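You operate a simulated robot arm through the tools that you are given. There is no shell and no other tool.

You run a simulated robot arm. Do the job below in one go: nothing can be reset, and whatever is moved stays where it is left.

## Task
Slide trays into runners 1 and 3 as the trolley's list says.
Fine: push them home, leave the third tray and the brake, then swing the guard bar across.

Only the result counts: the job must be done as asked and must still hold three seconds after the hand-in. Knocking over, shifting, dropping, spilling or breaking anything else fails it.

## Robot
A 6-joint arm with a two-finger gripper, fixed in place. Base frame: the origin is on the floor under the middle of its stand, x ahead of it, y to its left, z up. Readings come in mm, degrees, newtons and seconds.
It reaches about 1298 mm from its shoulder. Its first joint turns from -149.0 to 149.0 degrees. Payload 1.57 kg.
Tool frame: the origin (TCP) lies between the finger pads and is the grasp point; the fingertips stand 21 mm ahead of it; z points along the fingers, y is the line along which they close. The gripper opens to 70 mm; its body begins 50 mm behind the TCP.
Orientation is that of the tool frame in the base frame, as a unit quaternion [x, y, z, w]. With the fingers straight down and closing along the base's y, the tool's x points along the base's -x, its y along +y and its z along -z.

## Interface
- The arm moves only by the tool nudge_tool. Its argument "moves" is a list of rows, each a list of 3 entries, a list of its own where there are three numbers: the finger opening in mm, from 0 to 70, then the shift along the tool's x, y, z in mm, then the turn, a rotation vector about the tool's x, y, z in degrees. In form: [[grip, [dx, dy, dz], [ax, ay, az]], ...]. A call has 1 to 20 rows; each row shifts and turns the commanded pose from where the row before left it, along the tool's axes as they then stand. Each row takes 0.2 s and may step no farther than 50 mm and 8.6 degrees from the row before; otherwise, or with a gripper value out of range, the whole call is refused. A pose out of reach is approached as far as the arm can. The call stops where the force on the tool passes 40 N (or 10 N more than at its start, if that is more) or the arm is blocked; 0.2 s more then pass. Each finger travels about 103.7 mm/s and halts on what it meets, pressing with about 30 N; the grip force reading is that of the motor and also rises with nothing between the fingers. The clock runs only during rows and for 0.2 s after the last one: add rows that do not move to give the fingers time. It gives the time, the measured TCP pose, the force on the tool (base axes), the opening and the grip force at its end, in the units of the frame above (readings bear some noise), with the torque about the TCP (base axes, N m) and any sound that the robot's microphone picked up, and new pictures: "show" is both (left out), scene, wrist or none.
- Cameras (640 x 400 px; columns grow to the right, rows downward): "scene" is fixed at [47.8, 648.9, 1286.8]; the picture's right is [-0.02, -1.00, 0.00], its down [-0.61, 0.01, -0.79] and it looks along [0.79, -0.01, -0.61] (base axes); focal length 223 px, centre (320, 200). "wrist" rides on the gripper at [79, 4, -81] in the tool frame; the picture's right is [-0.05, 1.00, 0.00], its down [-0.67, -0.04, -0.74] and it looks along [-0.74, -0.04, 0.67] (tool axes); focal length 256 px, centre (320, 200). There is no depth. A picture from a camera that has moved, and an enlarged one, comes with that camera's place and axes in the base frame and with its lens.
- raise_lower(by): slides the trunk up (or, below 0, down) by that many mm; the arm rides with it, the base frame stays. It gives what a move gives, with no picture.
- inspect(camera, box): a new picture of the part [left, top, right, bottom] of that camera's present view, enlarged. It takes no simulated time.
- finish_job(): hands the job in; it is judged then, once.

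Nothing tells you positions but the pictures and the camera data. Unless the task says otherwise, let go and move clear before handing in.

The tools are called after ">>>" as name(argument=value, ...) on one line, values as JSON. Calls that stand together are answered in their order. nudge_tool: Moves the arm, as the interface text tells. Its arguments: {"type":"object","properties":{"moves":{"type":"array","items":{"type":"array"}},"show":{"type":"string","enum":["both","scene","wrist","none"]}},"required":["moves"]} The other tools are called the same way: raise_lower (by) moves the trunk up or down; inspect (camera, box) takes an enlarged picture of a part of a camera's view; finish_job () hands the job in.

At the start:

```text
t: 0.0
tcp_pos: [624.6, 434.6, 1140.7]
tool_rot: [0.0, 1.0, 0.0, 0.001]
contact_force: [0.4, 0.9, 0.8]
wrist_torque: [0.0, 0.04, 0.0]
finger_gap: 70.3
finger_force: 0.2
trunk travel left (down, up): [-822.0, 148.0]
```

scene: 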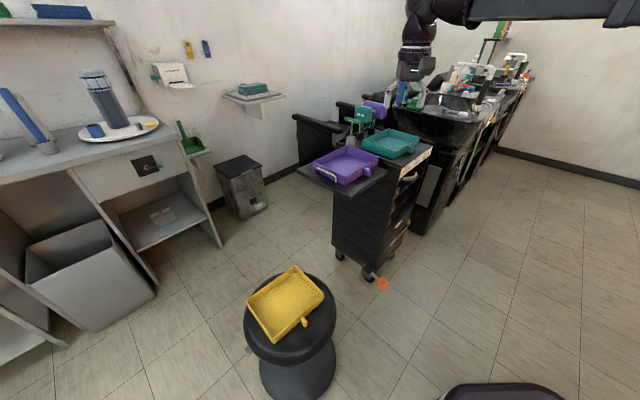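
wrist: 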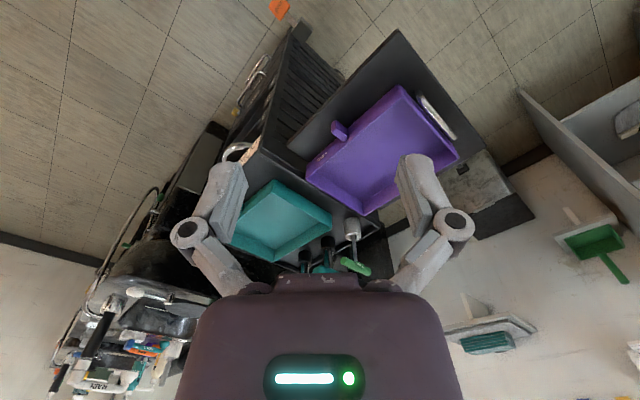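

I see a black trolley ahead with a purple tray and a teal tray on top, and a yellow tray on a stool. I'll enlarge the views to find the list, runners, guard bar and brake before moving.

>>> inspect(camera="scene", box=[290, 90, 450, 190])

>>> inspect(camera="scene", box=[310, 170, 450, 300])

>>> inspect(camera="scene", box=[230, 250, 350, 350])

>>> inspect(camera="wrist", box=[200, 0, 500, 280])

```text
4.00 times, centred on (370, 140) of scene
camera zoom: at [47.8, 648.9, 1286.8], right [-0.02, -1.0, 0.0], down [-0.61, 0.01, -0.79], along [0.79, -0.01, -0.61], focal length 891 px, centre (120, 440)
```

zoom: 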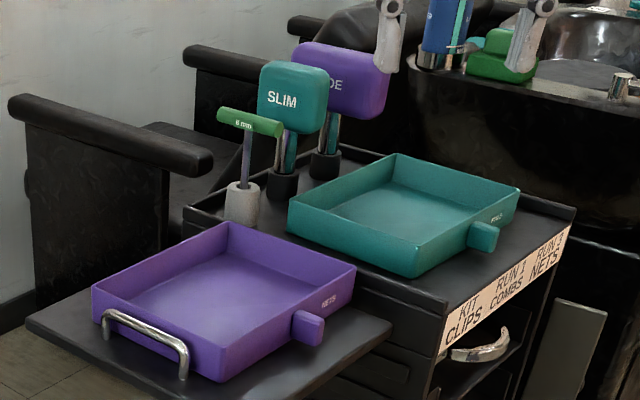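

```text
3.08 times, centred on (380, 235) of scene
camera zoom: at [47.8, 648.9, 1286.8], right [-0.02, -1.0, 0.0], down [-0.61, 0.01, -0.79], along [0.79, -0.01, -0.61], focal length 685 px, centre (135, 92)
```

zoom: 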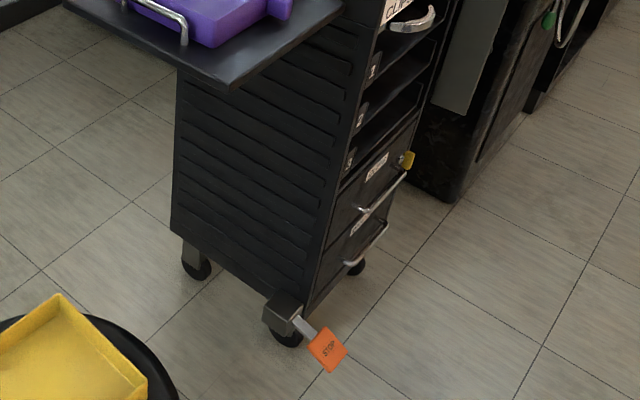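

```text
4.00 times, centred on (290, 300) of scene
camera zoom: at [47.8, 648.9, 1286.8], right [-0.02, -1.0, 0.0], down [-0.61, 0.01, -0.79], along [0.79, -0.01, -0.61], focal length 891 px, centre (440, -200)
```

zoom: 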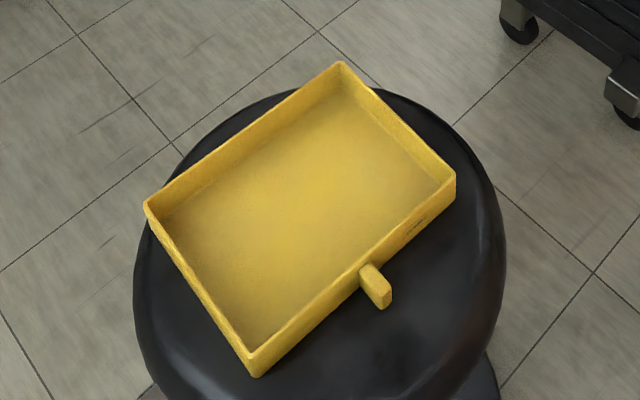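

```text
1.43 times, centred on (350, 140) of wrist
camera zoom: at [545.2, 436.8, 1222.7], right [0.05, 1.0, 0.0], down [0.67, -0.04, 0.75], along [0.74, -0.04, -0.67], focal length 366 px, centre (277, 286)
```

zoom: 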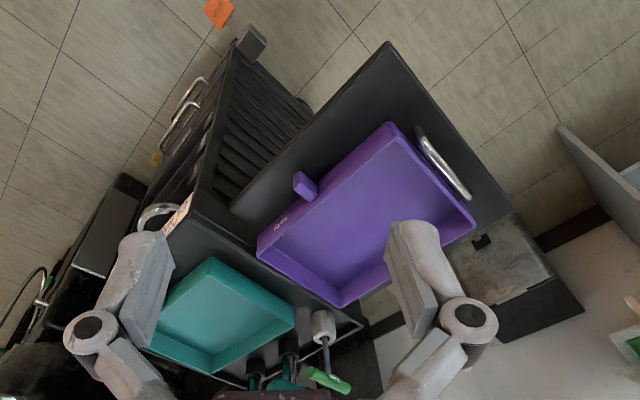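

I need to read the labels: the strip on the trolley's front edge and each tray's name.

>>> inspect(camera="scene", box=[396, 140, 440, 184])

>>> inspect(camera="scene", box=[400, 130, 430, 160])

>>> inspect(camera="scene", box=[355, 150, 385, 180])

>>> inspect(camera="scene", box=[320, 290, 350, 320])

>>> inspect(camera="scene", box=[370, 170, 430, 250])

>>> inspect(camera="scene", box=[340, 95, 400, 145])

```text
9.09 times, centred on (418, 162) of scene
camera zoom: at [47.8, 648.9, 1286.8], right [-0.02, -1.0, 0.0], down [-0.61, 0.01, -0.79], along [0.79, -0.01, -0.61], focal length 2025 px, centre (-571, 546)
```

zoom: 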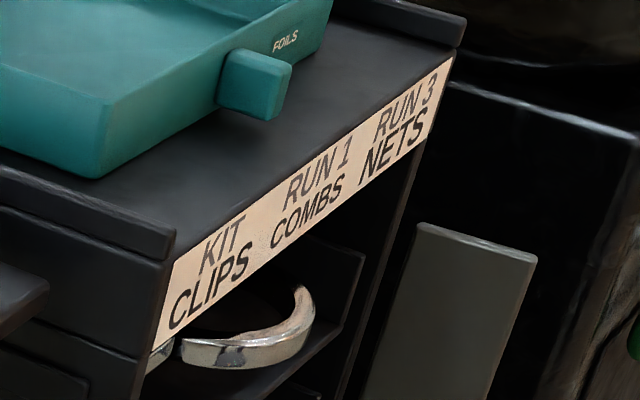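

```text
13.33 times, centred on (415, 145) of scene
camera zoom: at [47.8, 648.9, 1286.8], right [-0.02, -1.0, 0.0], down [-0.61, 0.01, -0.79], along [0.79, -0.01, -0.61], focal length 2970 px, centre (-947, 933)
```

zoom: 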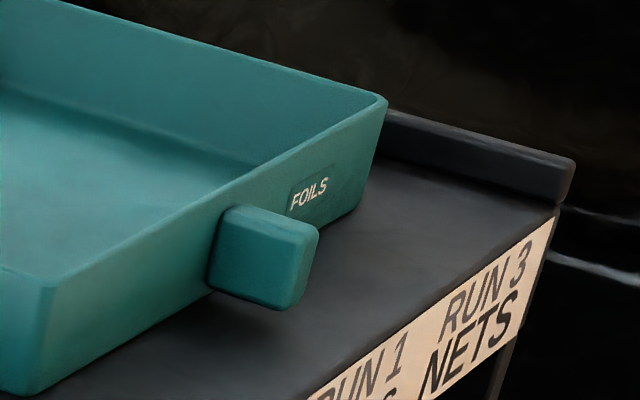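

```text
13.33 times, centred on (370, 165) of scene
camera zoom: at [47.8, 648.9, 1286.8], right [-0.02, -1.0, 0.0], down [-0.61, 0.01, -0.79], along [0.79, -0.01, -0.61], focal length 2970 px, centre (-347, 667)
```

zoom: 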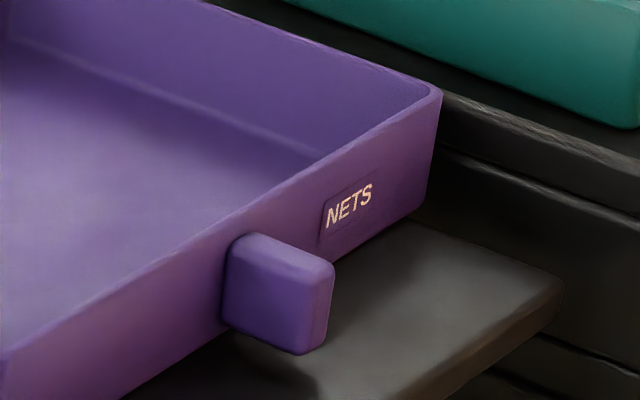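

```text
13.33 times, centred on (335, 305) of scene
camera zoom: at [47.8, 648.9, 1286.8], right [-0.02, -1.0, 0.0], down [-0.61, 0.01, -0.79], along [0.79, -0.01, -0.61], focal length 2970 px, centre (120, -1200)
```

zoom: 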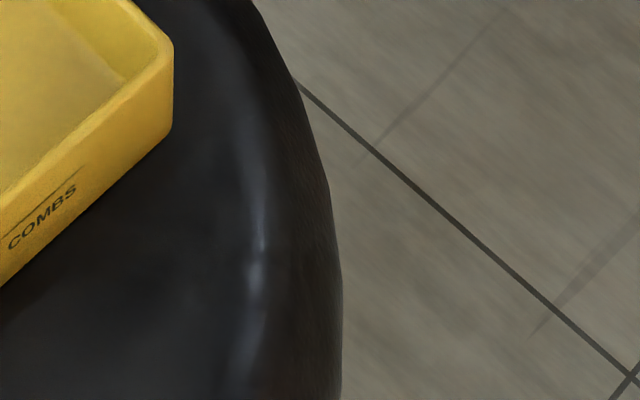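

```text
5.00 times, centred on (400, 210) of scene
camera zoom: at [47.8, 648.9, 1286.8], right [-0.02, -1.0, 0.0], down [-0.61, 0.01, -0.79], along [0.79, -0.01, -0.61], focal length 1114 px, centre (-80, 150)
```

zoom: 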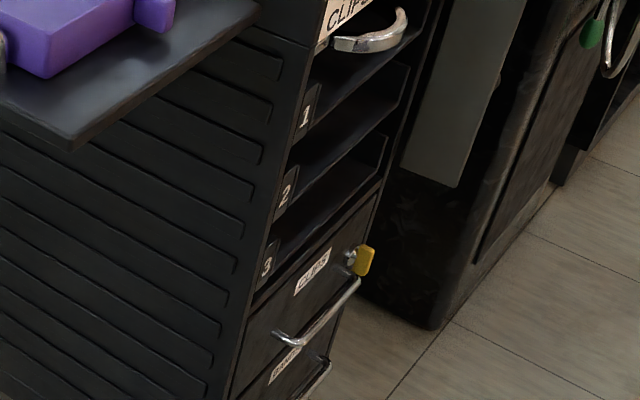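

```text
8.00 times, centred on (370, 120) of scene
camera zoom: at [47.8, 648.9, 1286.8], right [-0.02, -1.0, 0.0], down [-0.61, 0.01, -0.79], along [0.79, -0.01, -0.61], focal length 1782 px, centre (-80, 840)
```

zoom: 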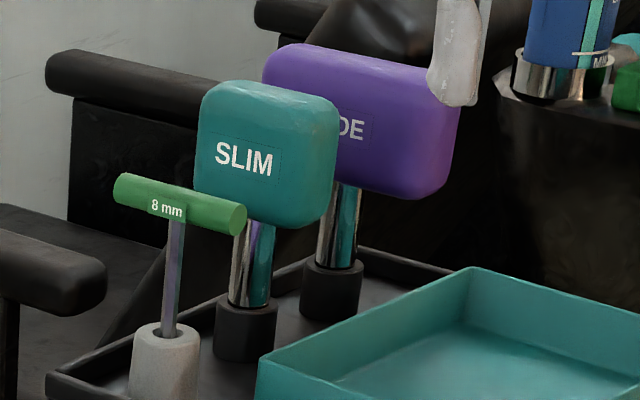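

The list reads RUN 1 = COMBS (the yellow tray on the stool) and RUN 3 = NETS (the purple tray on the side leaf). FOILS (teal) is the third tray and stays put. The trolley seems turned about 45°, so I'll move the wrist in front of it to see the runners and guard bar up close.

>>> nudge_tool(moves=[[70, [0, -50, 0], [0, 0, 0]], [70, [0, -50, 0], [0, 0, 0]], [70, [0, -50, 0], [0, 0, -7.5]], [70, [0, 0, 0], [0, 0, -7.5]], [70, [0, 0, 0], [0, 0, -7.5]], [70, [0, 0, 0], [0, 0, -7.5]], [70, [0, 0, 0], [0, 0, -7.5]], [70, [0, 0, 0], [0, 0, -7.5]]], show="both")

```text
t: 1.8
tcp_pos: [624.2, 283.6, 1140.6]
tool_rot: [-0.384, 0.923, 0.0, 0.001]
contact_force: [-0.4, -0.2, -1.0]
wrist_torque: [0.02, 0.02, -0.03]
finger_gap: 70.0
finger_force: 0.1
trunk travel left (down, up): [-822.0, 148.0]
camera wrist: at [565.4, 229.2, 1222.7], right [-0.67, 0.74, 0.0], down [0.49, 0.45, 0.75], along [0.55, 0.5, -0.67], focal length 256 px, centre (320, 200)
```

scene: 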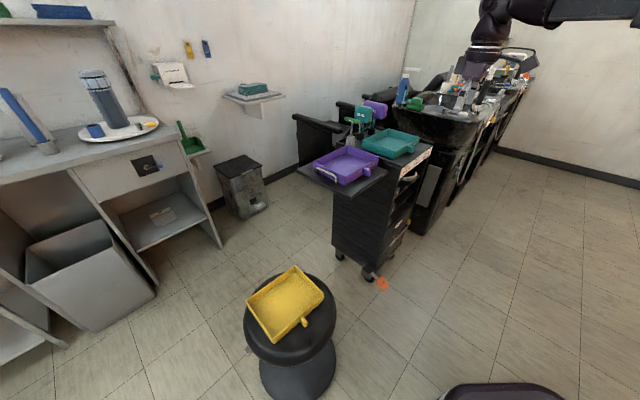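
wrist: 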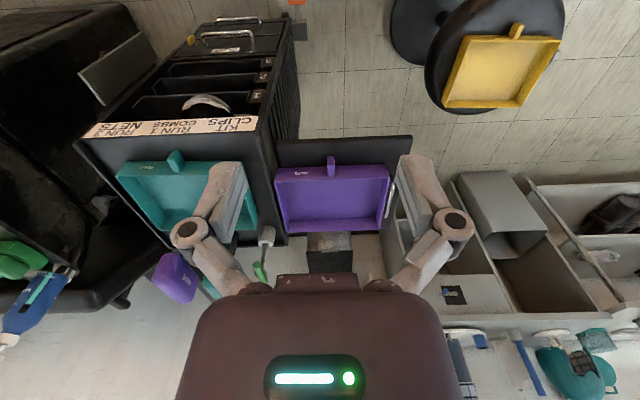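

The wrist view confirms the trays and trolley are all turned about 45°. Next I go in front of the trolley and tilt so the camera looks level at the runners.

>>> nudge_tool(moves=[[70, [25, -29, 26], [0, 0, 0]], [70, [25, -29, 26], [0, 0, 0]], [70, [25, -29, 26], [0, 0, 0]], [70, [25, -29, 26], [0, 0, 0]], [70, [25, -29, 26], [0, 0, 0]], [70, [25, -29, 26], [0, 0, 0]], [70, [25, -29, 26], [0, 0, 0]], [70, [25, -29, 26], [0, 0, 0]], [70, [25, -29, 26], [0, 0, 0]], [70, [0, 0, 0], [0, -7, 0]], [70, [0, 0, 0], [0, -7, 0]], [70, [0, 0, 0], [0, -7, 0]], [70, [0, 0, 0], [0, -7, 0]]], show="both")

```text
t: 4.6
tcp_pos: [651.4, -60.7, 1162.0]
tool_rot: [-0.371, 0.896, 0.093, 0.225]
contact_force: [0.1, -0.2, -0.8]
wrist_torque: [-0.01, 0.01, 0.0]
finger_gap: 70.3
finger_force: 0.1
out of reach, approached as far as the arm can: row 1, 2, 3, 4, 5, 6, 7, 8, 9, 11, 12, 13
trunk travel left (down, up): [-822.0, 148.0]
camera wrist: at [570.9, -134.6, 1197.8], right [-0.67, 0.74, 0.02], down [0.19, 0.14, 0.97], along [0.71, 0.66, -0.24], focal length 256 px, centre (320, 200)
```

scene: 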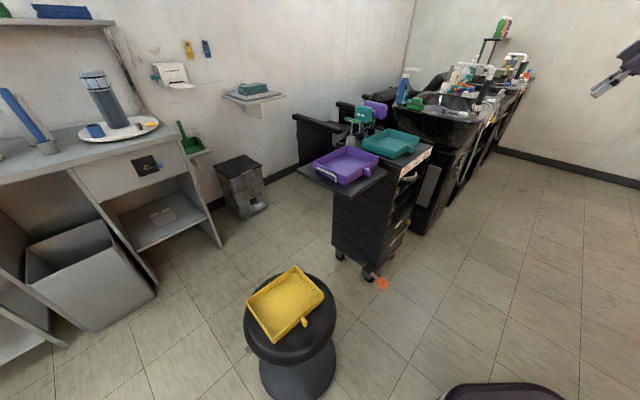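
wrist: 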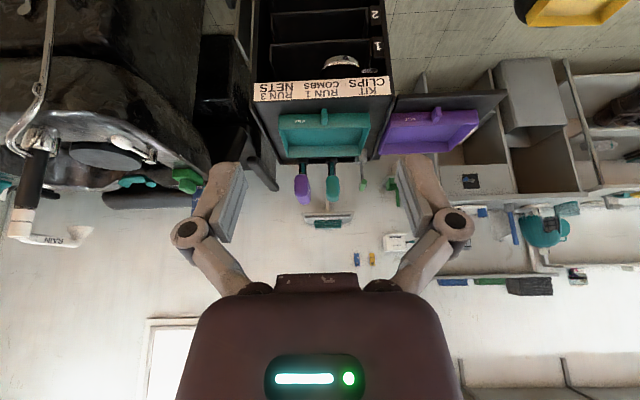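

The arm could not get lower from this trunk height, but the label view confirms the list. I'll lower the trunk so the wrist sits level with the runners.

>>> raise_lower(by=-250)

```text
t: 7.2
tcp_pos: [650.9, -59.3, 912.2]
tool_rot: [-0.371, 0.896, 0.092, 0.224]
contact_force: [-0.3, 0.7, -0.3]
wrist_torque: [-0.01, 0.0, -0.01]
finger_gap: 69.9
finger_force: 0.1
trunk travel left (down, up): [-572.0, 398.0]
```

>>> nudge_tool(moves=[[70, [0, 0, 0], [0, 0, 0]]], show="both")

```text
t: 7.6
tcp_pos: [651.2, -58.7, 912.8]
tool_rot: [-0.371, 0.897, 0.093, 0.223]
contact_force: [0.2, 0.4, -0.4]
wrist_torque: [0.0, 0.0, 0.02]
finger_gap: 69.9
finger_force: 0.0
trunk travel left (down, up): [-572.0, 398.0]
camera wrist: at [571.2, -134.4, 947.9], right [-0.67, 0.74, 0.02], down [0.19, 0.14, 0.97], along [0.71, 0.66, -0.24], focal length 256 px, centre (320, 200)
```

scene: 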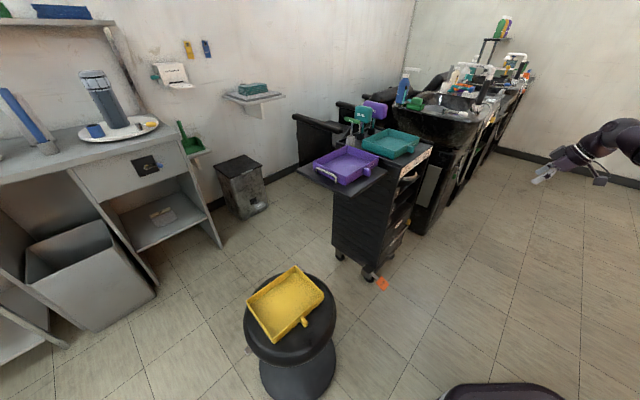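
wrist: 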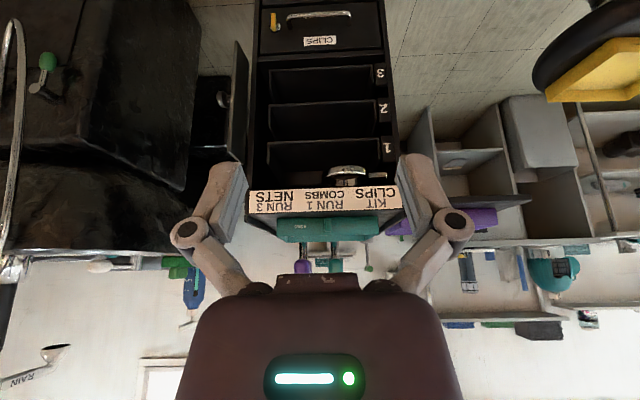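

>>> inspect(camera="wrist", box=[200, 0, 420, 140])

>>> inspect(camera="wrist", box=[220, 120, 430, 270])

>>> inspect(camera="wrist", box=[180, 30, 270, 170])

```text
2.86 times, centred on (310, 70) of wrist
camera zoom: at [571.2, -134.4, 947.9], right [-0.67, 0.74, 0.02], down [0.19, 0.14, 0.97], along [0.71, 0.66, -0.24], focal length 731 px, centre (349, 571)
```

zoom: 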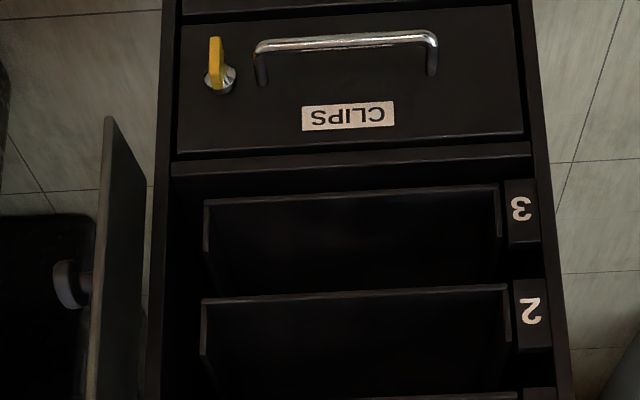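

```text
2.67 times, centred on (325, 195) of wrist
camera zoom: at [571.2, -134.4, 947.9], right [-0.67, 0.74, 0.02], down [0.19, 0.14, 0.97], along [0.71, 0.66, -0.24], focal length 683 px, centre (307, 213)
```

zoom: 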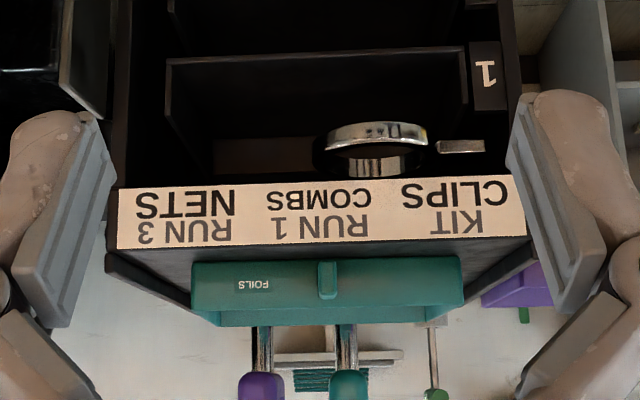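

```text
2.86 times, centred on (225, 100) of wrist
camera zoom: at [571.2, -134.4, 947.9], right [-0.67, 0.74, 0.02], down [0.19, 0.14, 0.97], along [0.71, 0.66, -0.24], focal length 731 px, centre (591, 486)
```

zoom: 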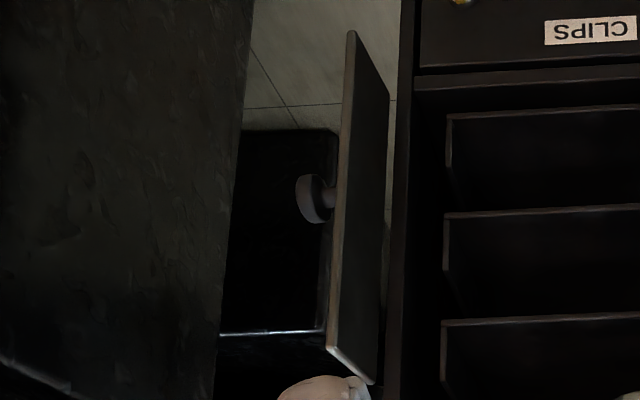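

I see three runners numbered 1–3 top to bottom, a hinged flat panel with a round knob standing open on the right side (likely the guard bar), and a chrome ring under the label. I'll go lower and level to see these better.

>>> raise_lower(by=-220)

>>> nudge_tool(moves=[[70, [0, 0, 0], [0, -7, 0]], [70, [0, 0, 0], [0, -7, 0]]], show="both")

```text
t: 9.9
tcp_pos: [652.0, -60.2, 691.2]
tool_rot: [-0.372, 0.896, 0.093, 0.223]
contact_force: [0.2, 0.2, -0.3]
wrist_torque: [-0.01, 0.01, -0.01]
finger_gap: 69.7
finger_force: 0.2
trunk travel left (down, up): [-352.0, 618.0]
```

```text
t: 10.5
tcp_pos: [651.5, -61.1, 719.0]
tool_rot: [-0.358, 0.862, 0.138, 0.331]
contact_force: [0.4, 0.2, -1.2]
wrist_torque: [0.01, -0.01, 0.0]
finger_gap: 69.9
finger_force: 0.2
out of reach, approached as far as the arm can: row 1, 2
trunk travel left (down, up): [-352.0, 618.0]
camera wrist: at [567.7, -138.8, 726.7], right [-0.68, 0.73, 0.04], down [0.02, -0.03, 1.0], along [0.73, 0.68, 0.0], focal length 256 px, centre (320, 200)
```

scene: 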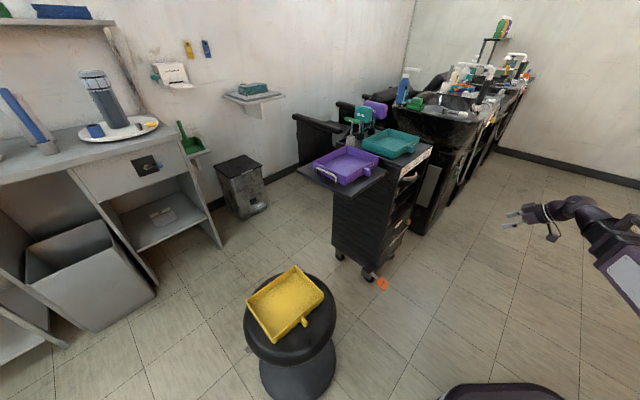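
wrist: 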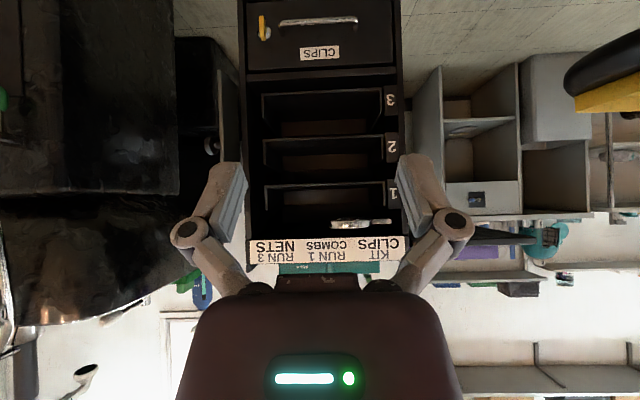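

>>> inspect(camera="wrist", box=[200, 60, 440, 210])

>>> inspect(camera="wrist", box=[240, 150, 420, 280])

>>> inspect(camera="wrist", box=[190, 60, 270, 180])

```text
2.67 times, centred on (320, 135) of wrist
camera zoom: at [567.7, -138.8, 726.7], right [-0.68, 0.73, 0.04], down [0.02, -0.03, 1.0], along [0.73, 0.68, 0.0], focal length 683 px, centre (320, 373)
```

zoom: 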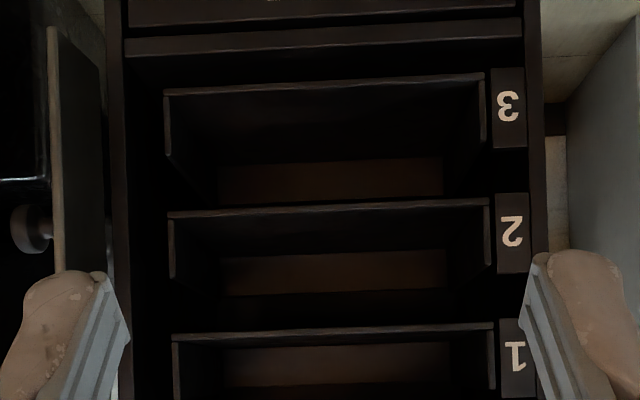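

```text
3.08 times, centred on (330, 215) of wrist
camera zoom: at [567.7, -138.8, 726.7], right [-0.68, 0.73, 0.04], down [0.02, -0.03, 1.0], along [0.73, 0.68, 0.0], focal length 788 px, centre (289, 154)
```

zoom: 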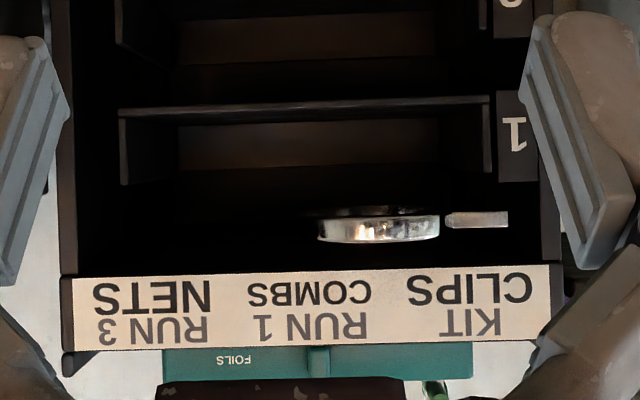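

```text
3.33 times, centred on (230, 120) of wrist
camera zoom: at [567.7, -138.8, 726.7], right [-0.68, 0.73, 0.04], down [0.02, -0.03, 1.0], along [0.73, 0.68, 0.0], focal length 853 px, centre (620, 467)
```

zoom: 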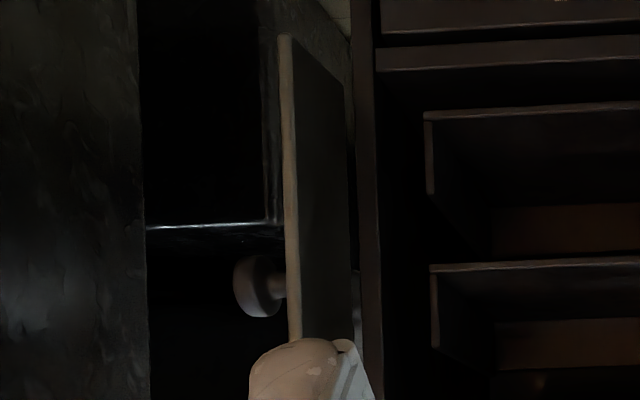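

The guard bar is a vertical bar, about 60 × 240 mm, hinged at the trolley's right front edge and standing open. The runner floors are near z 695, 607 and 516, and the front face centre is near (928, 206). Now I'll look closely at the purple tray's knob on the side leaf.

>>> nudge_tool(moves=[[70, [-34.6, 27.6, 6.8], [0, 0, 0]], [70, [-34.6, 27.6, 6.8], [0, 0, 0]], [70, [-34.6, 27.6, 6.8], [0, 0, 0]], [70, [-34.6, 27.6, 6.8], [0, 0, 0]], [70, [-34.6, 27.6, 6.8], [0, 0, 0]], [70, [-34.6, 27.6, 6.8], [0, 0, 0]], [70, [-34.6, 27.6, 6.8], [0, 0, 0]], [70, [-34.6, 27.6, 6.8], [0, 0, 0]], [70, [-34.6, 27.6, 6.8], [0, 0, 0]], [70, [-34.6, 27.6, 6.8], [0, 0, 0]]], show="both")

```text
t: 12.7
tcp_pos: [669.6, 348.7, 718.7]
tool_rot: [-0.358, 0.862, 0.137, 0.331]
contact_force: [0.6, 1.1, 0.0]
wrist_torque: [0.04, 0.0, 0.0]
finger_gap: 69.8
finger_force: 0.1
out of reach, approached as far as the arm can: row 1, 2, 3, 4, 5, 6, 7, 8, 9, 10
trunk travel left (down, up): [-352.0, 618.0]
camera wrist: at [586.5, 270.7, 726.7], right [-0.68, 0.73, 0.04], down [0.02, -0.03, 1.0], along [0.73, 0.68, 0.0], focal length 256 px, centre (320, 200)
```

scene: 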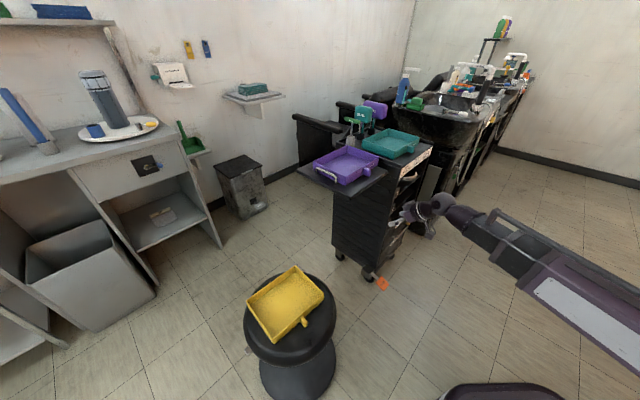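
wrist: 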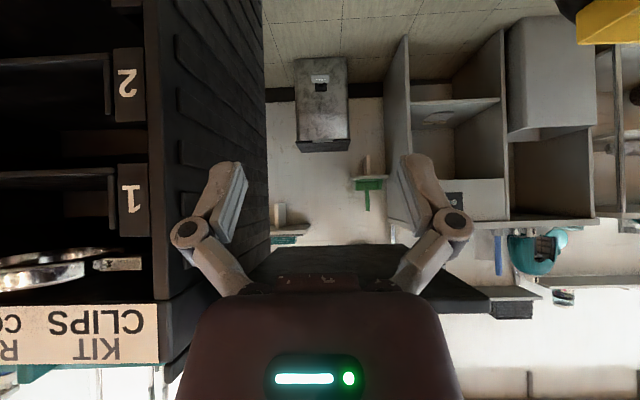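

The arm's height only changes with the trunk: the arm itself moves horizontally and the wrist only tilts. I'll raise the trunk to look over the leaf at the purple tray.

>>> raise_lower(by=180)

>>> nudge_tool(moves=[[70, [0, 0, 0], [0, 0, 0]]], show="both")

```text
t: 14.7
tcp_pos: [669.7, 348.2, 898.9]
tool_rot: [-0.357, 0.863, 0.137, 0.331]
contact_force: [0.3, 0.0, -0.2]
wrist_torque: [-0.02, -0.02, -0.02]
finger_gap: 70.1
finger_force: 0.1
trunk travel left (down, up): [-532.0, 438.0]
```

```text
t: 15.1
tcp_pos: [668.5, 348.4, 899.3]
tool_rot: [-0.358, 0.862, 0.137, 0.331]
contact_force: [-0.1, 0.0, -0.2]
wrist_torque: [0.01, 0.03, 0.01]
finger_gap: 69.9
finger_force: 0.0
trunk travel left (down, up): [-532.0, 438.0]
camera wrist: at [586.4, 270.2, 906.6], right [-0.68, 0.73, 0.04], down [0.02, -0.03, 1.0], along [0.73, 0.68, 0.0], focal length 256 px, centre (320, 200)
```

scene: 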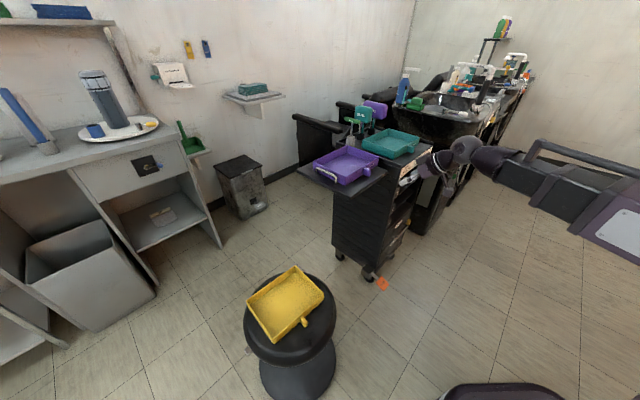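
wrist: 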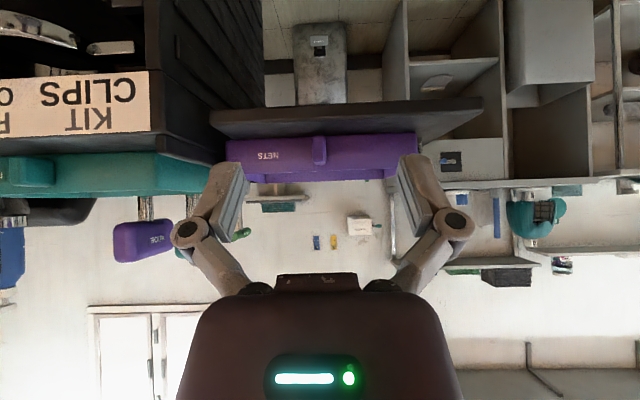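

>>> inspect(camera="wrist", box=[200, 80, 440, 200])

>>> inspect(camera="wrist", box=[280, 115, 360, 185])

>>> inspect(camera="scene", box=[300, 130, 400, 200])

```text
2.67 times, centred on (320, 140) of wrist
camera zoom: at [586.4, 270.2, 906.6], right [-0.68, 0.73, 0.04], down [0.02, -0.03, 1.0], along [0.73, 0.68, 0.0], focal length 683 px, centre (320, 360)
```

zoom: 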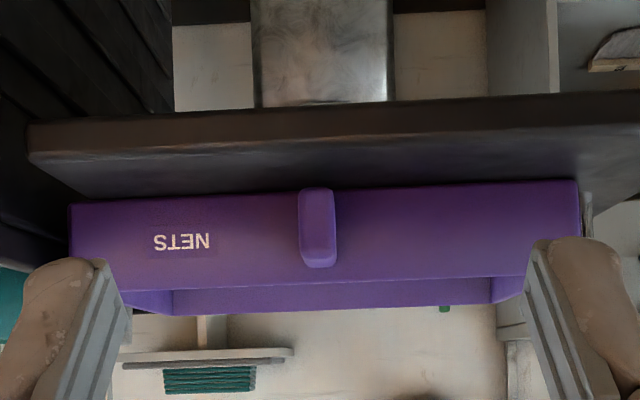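

```text
5.71 times, centred on (320, 150) of wrist
camera zoom: at [586.4, 270.2, 906.6], right [-0.68, 0.73, 0.04], down [0.02, -0.03, 1.0], along [0.73, 0.68, 0.0], focal length 1463 px, centre (320, 486)
```

zoom: 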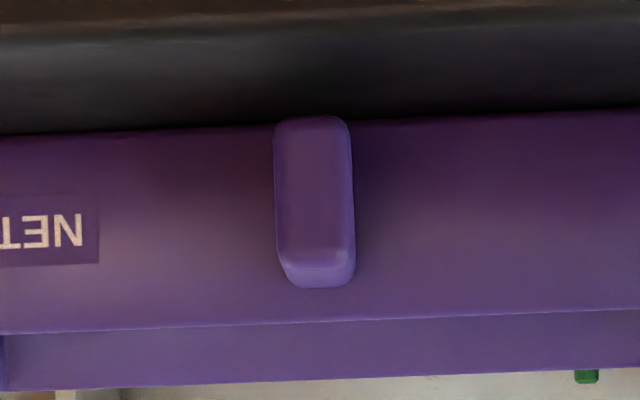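

```text
5.71 times, centred on (350, 165) of scene
camera zoom: at [47.8, 648.9, 1286.8], right [-0.02, -1.0, 0.0], down [-0.61, 0.01, -0.79], along [0.79, -0.01, -0.61], focal length 1273 px, centre (149, 400)
```

zoom: 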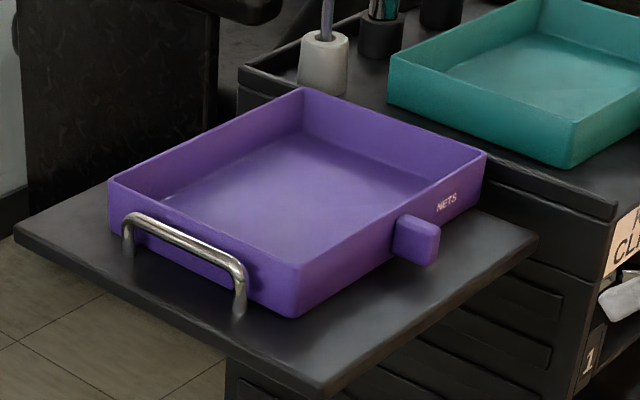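

The purple tray's knob is about 14 mm wide and 26 mm tall, centred near (781, 452, 852). The tray is about 213 × 163 × 36 mm. I'll flatten the wrist to 30° below horizontal and then go down level with the knob.

>>> nudge_tool(moves=[[70, [0, 0, 0], [0, -6, 0]], [70, [0, 0, 0], [0, -6, 0]], [70, [0, 0, 0], [0, -6, 0]]], show="none")

```text
t: 15.9
tcp_pos: [669.4, 347.1, 943.5]
tool_rot: [-0.331, 0.8, 0.191, 0.463]
contact_force: [-0.2, -0.8, -0.7]
wrist_torque: [0.02, 0.03, 0.0]
finger_gap: 70.0
finger_force: 0.1
out of reach, approached as far as the arm can: row 1, 2, 3
trunk travel left (down, up): [-532.0, 438.0]
```

>>> raise_lower(by=-77)

>>> nudge_tool(moves=[[70, [0, 0, 0], [0, 0, 0]]], show="both")

```text
t: 17.1
tcp_pos: [669.7, 348.2, 867.7]
tool_rot: [-0.331, 0.8, 0.191, 0.462]
contact_force: [0.4, 0.3, 0.1]
wrist_torque: [-0.03, -0.02, -0.02]
finger_gap: 69.9
finger_force: 0.0
trunk travel left (down, up): [-455.0, 515.0]
```

```text
t: 17.4
tcp_pos: [669.9, 346.9, 866.8]
tool_rot: [-0.33, 0.8, 0.19, 0.463]
contact_force: [-0.1, 0.9, 0.2]
wrist_torque: [0.0, -0.03, 0.0]
finger_gap: 70.0
finger_force: 0.1
trunk travel left (down, up): [-455.0, 515.0]
camera wrist: at [588.3, 272.2, 839.6], right [-0.69, 0.73, 0.05], down [-0.2, -0.25, 0.95], along [0.7, 0.64, 0.31], focal length 256 px, centre (320, 200)
```

scene: 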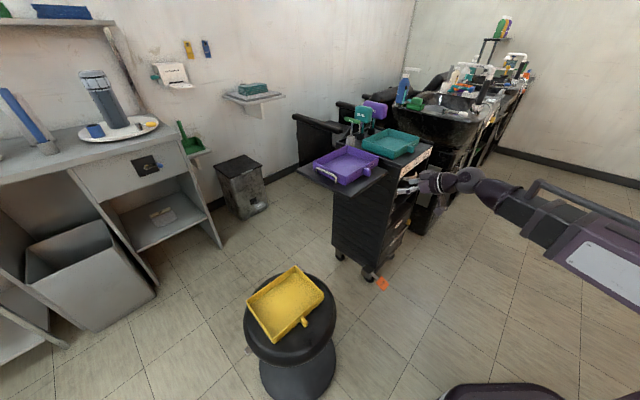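
wrist: 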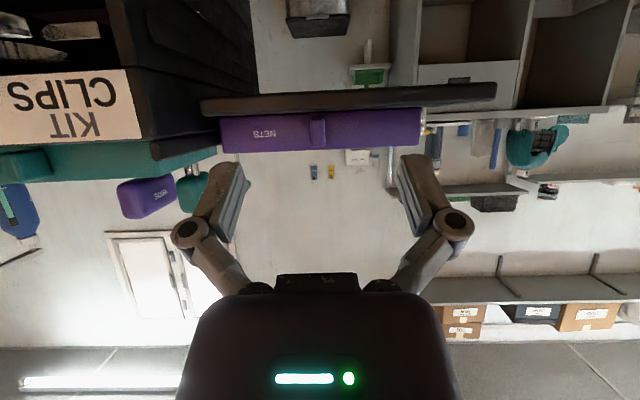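

The gripper is now level with the knob and lined up within about 4 mm. I'll move forward in two steps.

>>> nudge_tool(moves=[[70, [-18.3, -1.5, 31.8], [0, 0, 0]], [70, [-18.3, -1.5, 31.8], [0, 0, 0]], [70, [-18.3, -1.5, 31.8], [0, 0, 0]]], show="wrist")

>>> inspect(camera="wrist", box=[180, 80, 460, 260])

>>> inspect(camera="scene", box=[330, 130, 430, 200])

```text
t: 18.2
tcp_pos: [750.0, 424.1, 866.2]
tool_rot: [-0.332, 0.801, 0.19, 0.461]
contact_force: [-0.2, -0.7, 0.8]
wrist_torque: [0.01, -0.03, -0.01]
finger_gap: 70.1
finger_force: 0.0
trunk travel left (down, up): [-455.0, 515.0]
camera wrist: at [669.2, 347.1, 839.3], right [-0.69, 0.72, 0.05], down [-0.19, -0.24, 0.95], along [0.7, 0.64, 0.31], focal length 256 px, centre (320, 200)
```

wrist: 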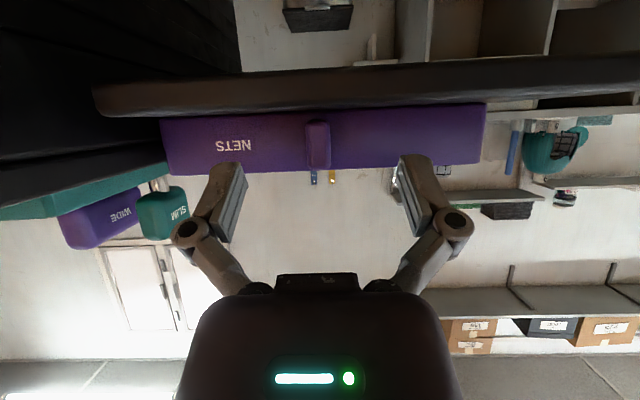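

```text
2.22 times, centred on (320, 170) of wrist
camera zoom: at [669.2, 347.1, 839.3], right [-0.69, 0.72, 0.05], down [-0.19, -0.24, 0.95], along [0.7, 0.64, 0.31], focal length 569 px, centre (320, 267)
```

zoom: 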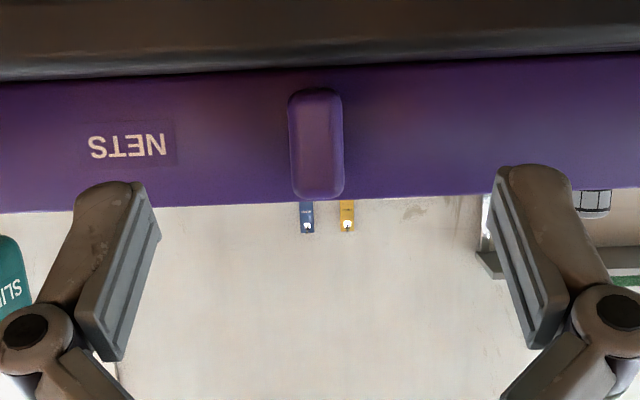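

```text
5.71 times, centred on (380, 165) of scene
camera zoom: at [47.8, 648.9, 1286.8], right [-0.02, -1.0, 0.0], down [-0.61, 0.01, -0.79], along [0.79, -0.01, -0.61], focal length 1273 px, centre (-23, 400)
```

zoom: 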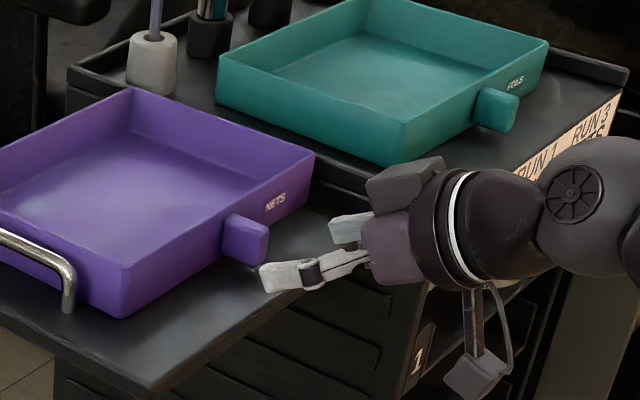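

My estimate is now: the knob front is at about n 866, the tray wall at about 892, and the knob spans z 840–868. I'll move forward 34 mm so the fingers straddle the knob, then close.

>>> nudge_tool(moves=[[70, [-8.5, -1, 14.7], [0, 0, 0]], [70, [-8.5, -1, 14.7], [0, 0, 0]], [70, [0, 0, 0], [0, 0, 0]]], show="wrist")

>>> inspect(camera="wrist", box=[180, 80, 460, 260])

>>> inspect(camera="scene", box=[330, 130, 430, 200])

```text
t: 19.1
tcp_pos: [776.2, 445.4, 866.2]
tool_rot: [-0.332, 0.8, 0.191, 0.461]
contact_force: [0.9, 0.2, 0.6]
wrist_torque: [0.0, -0.01, 0.02]
finger_gap: 70.1
finger_force: 0.1
trunk travel left (down, up): [-455.0, 515.0]
camera wrist: at [694.8, 369.2, 839.4], right [-0.69, 0.73, 0.05], down [-0.2, -0.24, 0.95], along [0.7, 0.64, 0.31], focal length 256 px, centre (320, 200)
```

wrist: 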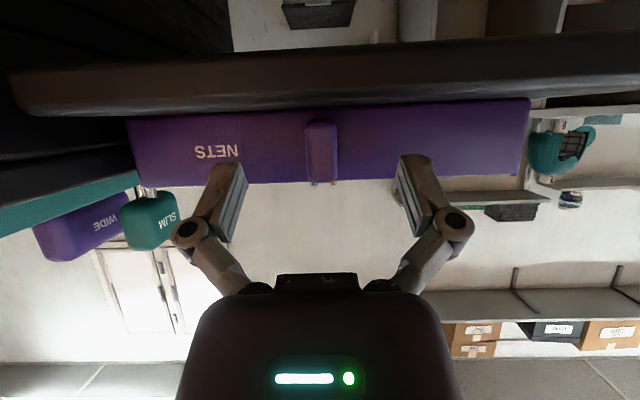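

```text
2.22 times, centred on (320, 170) of wrist
camera zoom: at [694.8, 369.2, 839.4], right [-0.69, 0.73, 0.05], down [-0.2, -0.24, 0.95], along [0.7, 0.64, 0.31], focal length 569 px, centre (320, 267)
```

zoom: 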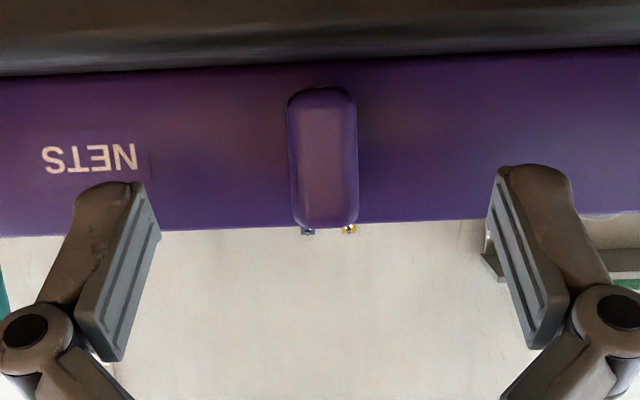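

```text
5.71 times, centred on (380, 165) of scene
camera zoom: at [47.8, 648.9, 1286.8], right [-0.02, -1.0, 0.0], down [-0.61, 0.01, -0.79], along [0.79, -0.01, -0.61], focal length 1273 px, centre (-23, 400)
```

zoom: 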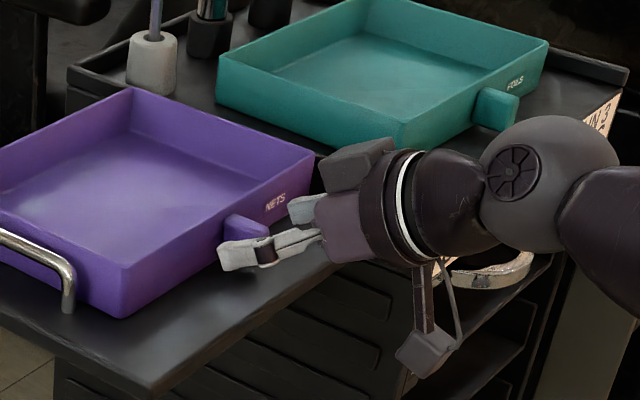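

>>> nudge_tool(moves=[[70, [-3, 1, 5.2], [0, 0, 0]], [50, [0, 0, 0], [0, 0, 0]], [30, [0, 0, 0], [0, 0, 0]], [12, [0, 0, 0], [0, 0, 0]], [8, [0, 0, 0], [0, 0, 0]], [5, [0, 0, 0], [0, 0, 0]], [5, [0, 0, 0], [0, 0, 0]]], show="both")

>>> inspect(camera="wrist", box=[180, 80, 460, 260])

>>> inspect(camera="scene", box=[330, 130, 430, 200])

```text
t: 20.6
tcp_pos: [779.3, 450.7, 866.1]
tool_rot: [-0.332, 0.801, 0.19, 0.46]
contact_force: [-0.1, 0.7, 0.2]
wrist_torque: [0.05, -0.07, 0.05]
finger_gap: 13.6
finger_force: 30.3
trunk travel left (down, up): [-455.0, 515.0]
camera wrist: at [698.1, 374.3, 839.4], right [-0.69, 0.73, 0.05], down [-0.19, -0.24, 0.95], along [0.7, 0.64, 0.31], focal length 256 px, centre (320, 200)
```

scene: 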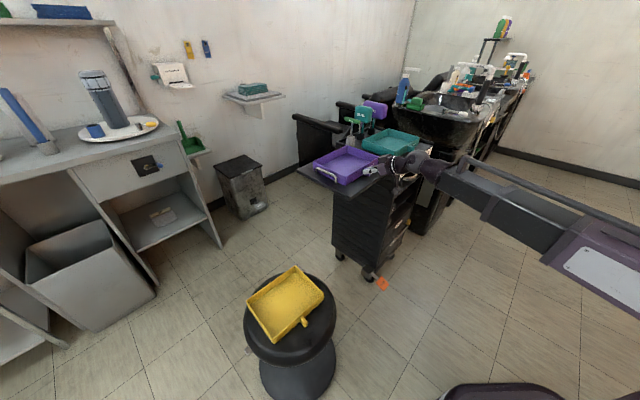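
wrist: 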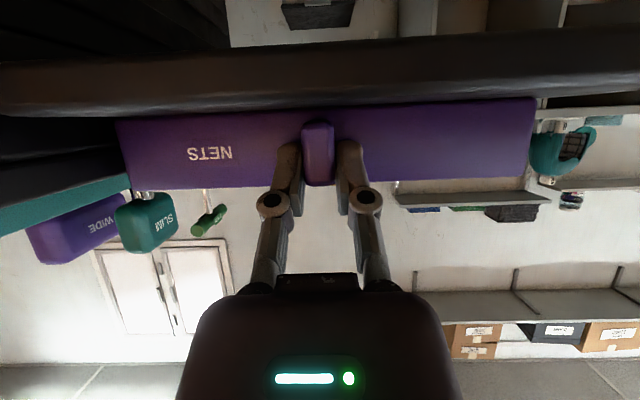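

```text
2.22 times, centred on (320, 170) of wrist
camera zoom: at [698.1, 374.3, 839.4], right [-0.69, 0.73, 0.05], down [-0.19, -0.24, 0.95], along [0.7, 0.64, 0.31], focal length 569 px, centre (320, 267)
```

zoom: 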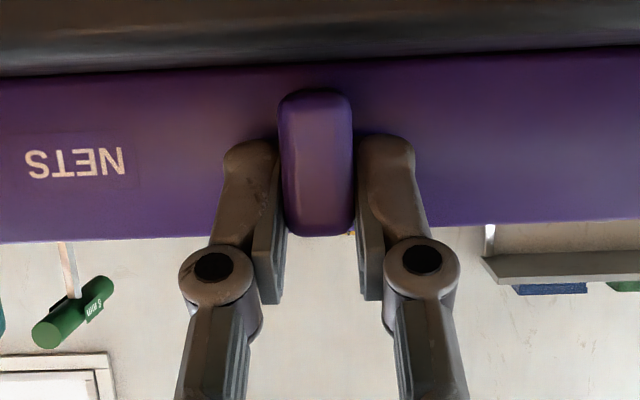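

```text
5.71 times, centred on (380, 165) of scene
camera zoom: at [47.8, 648.9, 1286.8], right [-0.02, -1.0, 0.0], down [-0.61, 0.01, -0.79], along [0.79, -0.01, -0.61], focal length 1273 px, centre (-23, 400)
```

zoom: 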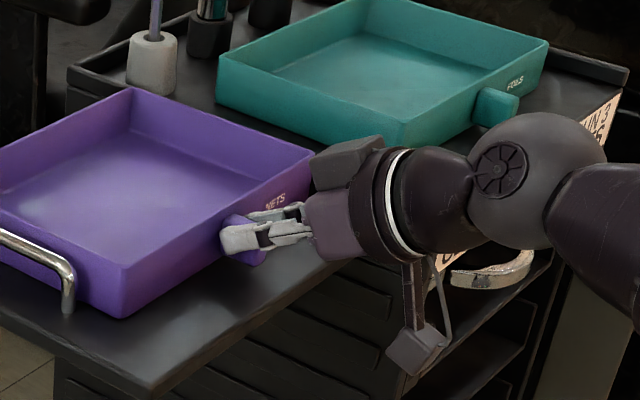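

The fingers hold the knob: the gap is 13.6 mm at about 30 N. I'll lift a little first and check that the tray stays level.

>>> raise_lower(by=15)

>>> nudge_tool(moves=[[5, [0, 0, 0], [0, 0, 0]]], show="both")

>>> inspect(camera="scene", box=[300, 120, 420, 200])

```text
t: 21.3
tcp_pos: [779.3, 449.1, 881.5]
tool_rot: [-0.331, 0.801, 0.19, 0.461]
contact_force: [1.1, -0.6, -1.0]
wrist_torque: [-0.07, 0.09, 0.02]
finger_gap: 13.2
finger_force: 29.5
trunk travel left (down, up): [-470.0, 500.0]
```

```text
t: 21.7
tcp_pos: [778.6, 449.5, 880.7]
tool_rot: [-0.332, 0.801, 0.19, 0.461]
contact_force: [-0.8, 0.2, -2.3]
wrist_torque: [-0.07, 0.09, 0.0]
finger_gap: 13.3
finger_force: 29.8
trunk travel left (down, up): [-470.0, 500.0]
camera wrist: at [698.2, 374.3, 854.3], right [-0.69, 0.73, 0.05], down [-0.19, -0.24, 0.95], along [0.7, 0.64, 0.31], focal length 256 px, centre (320, 200)
```

scene: 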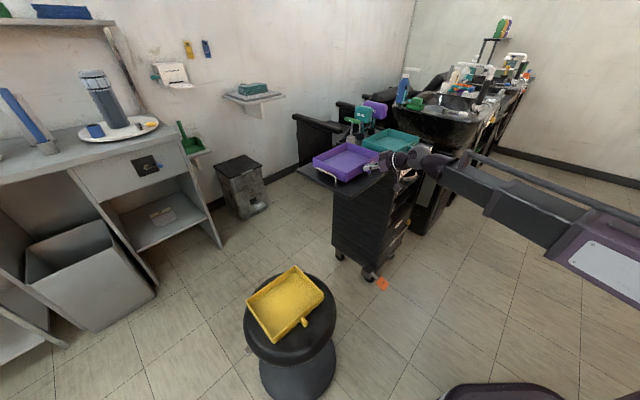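
wrist: 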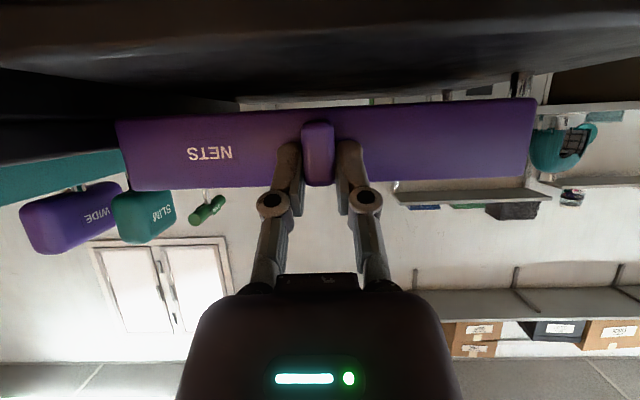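

```text
5.00 times, centred on (360, 160) of scene
camera zoom: at [47.8, 648.9, 1286.8], right [-0.02, -1.0, 0.0], down [-0.61, 0.01, -0.79], along [0.79, -0.01, -0.61], focal length 1114 px, centre (120, 400)
```

zoom: 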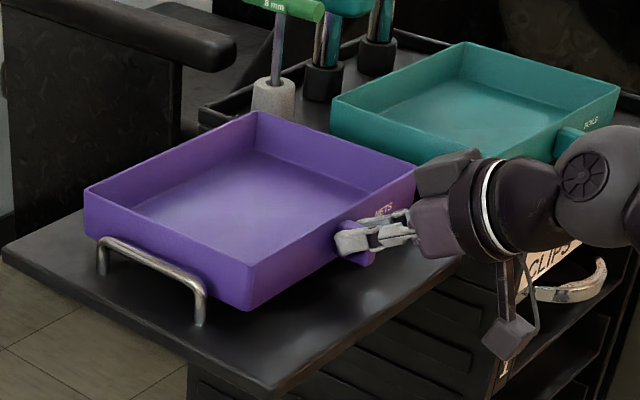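

The tray lifted level and weighs about 0.2 kg. I'll raise it further and then pull it straight back, clear of the leaf.

>>> raise_lower(by=40)

>>> nudge_tool(moves=[[5, [6, 0, -10.4], [0, 0, 0]], [5, [12.9, 0, -22.5], [0, 0, 0]], [5, [12.9, 0, -22.5], [0, 0, 0]], [5, [12.9, 0, -22.5], [0, 0, 0]], [5, [12.9, 0, -22.5], [0, 0, 0]], [5, [12.9, 0, -22.5], [0, 0, 0]], [5, [12.9, 0, -22.5], [0, 0, 0]], [5, [12.9, 0, -22.5], [0, 0, 0]], [5, [12.9, 0, -22.5], [0, 0, 0]], [5, [12.9, 0, -22.5], [0, 0, 0]], [5, [12.9, 0, -22.5], [0, 0, 0]], [5, [12.9, 0, -22.5], [0, 0, 0]], [5, [6, 0, -10.4], [0, 0, 0]]], show="both")

```text
t: 22.5
tcp_pos: [778.9, 450.4, 921.4]
tool_rot: [-0.331, 0.801, 0.19, 0.461]
contact_force: [-0.2, -0.7, -0.7]
wrist_torque: [-0.11, 0.09, -0.02]
finger_gap: 13.1
finger_force: 29.6
trunk travel left (down, up): [-510.0, 460.0]
```

```text
t: 25.3
tcp_pos: [628.9, 262.1, 920.3]
tool_rot: [-0.333, 0.801, 0.191, 0.459]
contact_force: [-0.4, -0.3, -1.8]
wrist_torque: [-0.1, 0.06, 0.02]
finger_gap: 13.4
finger_force: 29.5
out of reach, approached as far as the arm can: row 10, 11, 12, 13
trunk travel left (down, up): [-510.0, 460.0]
camera wrist: at [547.1, 186.5, 894.2], right [-0.69, 0.72, 0.05], down [-0.19, -0.24, 0.95], along [0.7, 0.65, 0.31], focal length 256 px, centre (320, 200)
```

scene: 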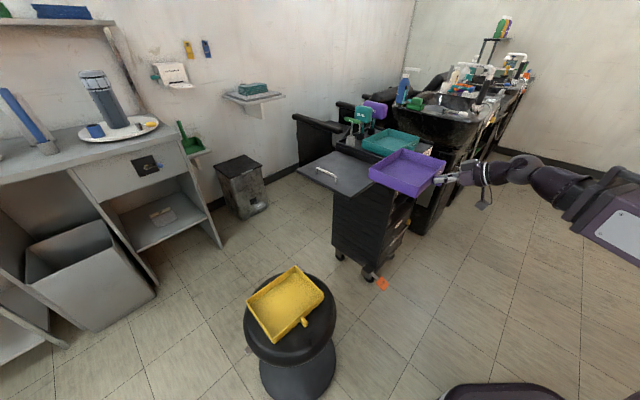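
wrist: 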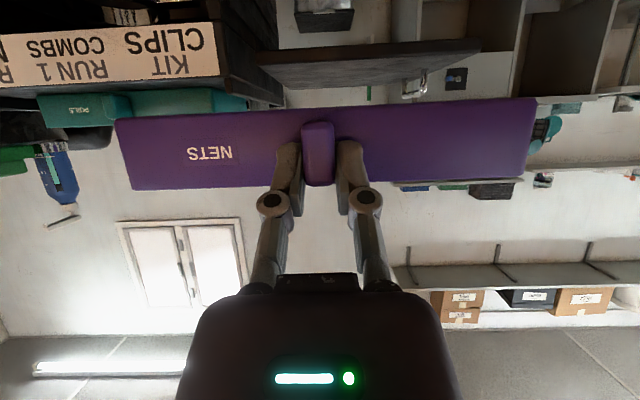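

The tray is clear of the leaf, but the arm hit its inner reach limit near n 630 and slid about 27 mm sideways. I'll test a small step to the right to see how commands continue from here.

>>> nudge_tool(moves=[[5, [0, -20, 0], [0, 0, 0]]], show="none")

```text
t: 25.7
tcp_pos: [643.2, 249.0, 921.6]
tool_rot: [-0.332, 0.801, 0.191, 0.461]
contact_force: [0.7, -0.9, -1.4]
wrist_torque: [-0.06, 0.11, 0.03]
finger_gap: 13.5
finger_force: 30.1
trunk travel left (down, up): [-510.0, 460.0]
```

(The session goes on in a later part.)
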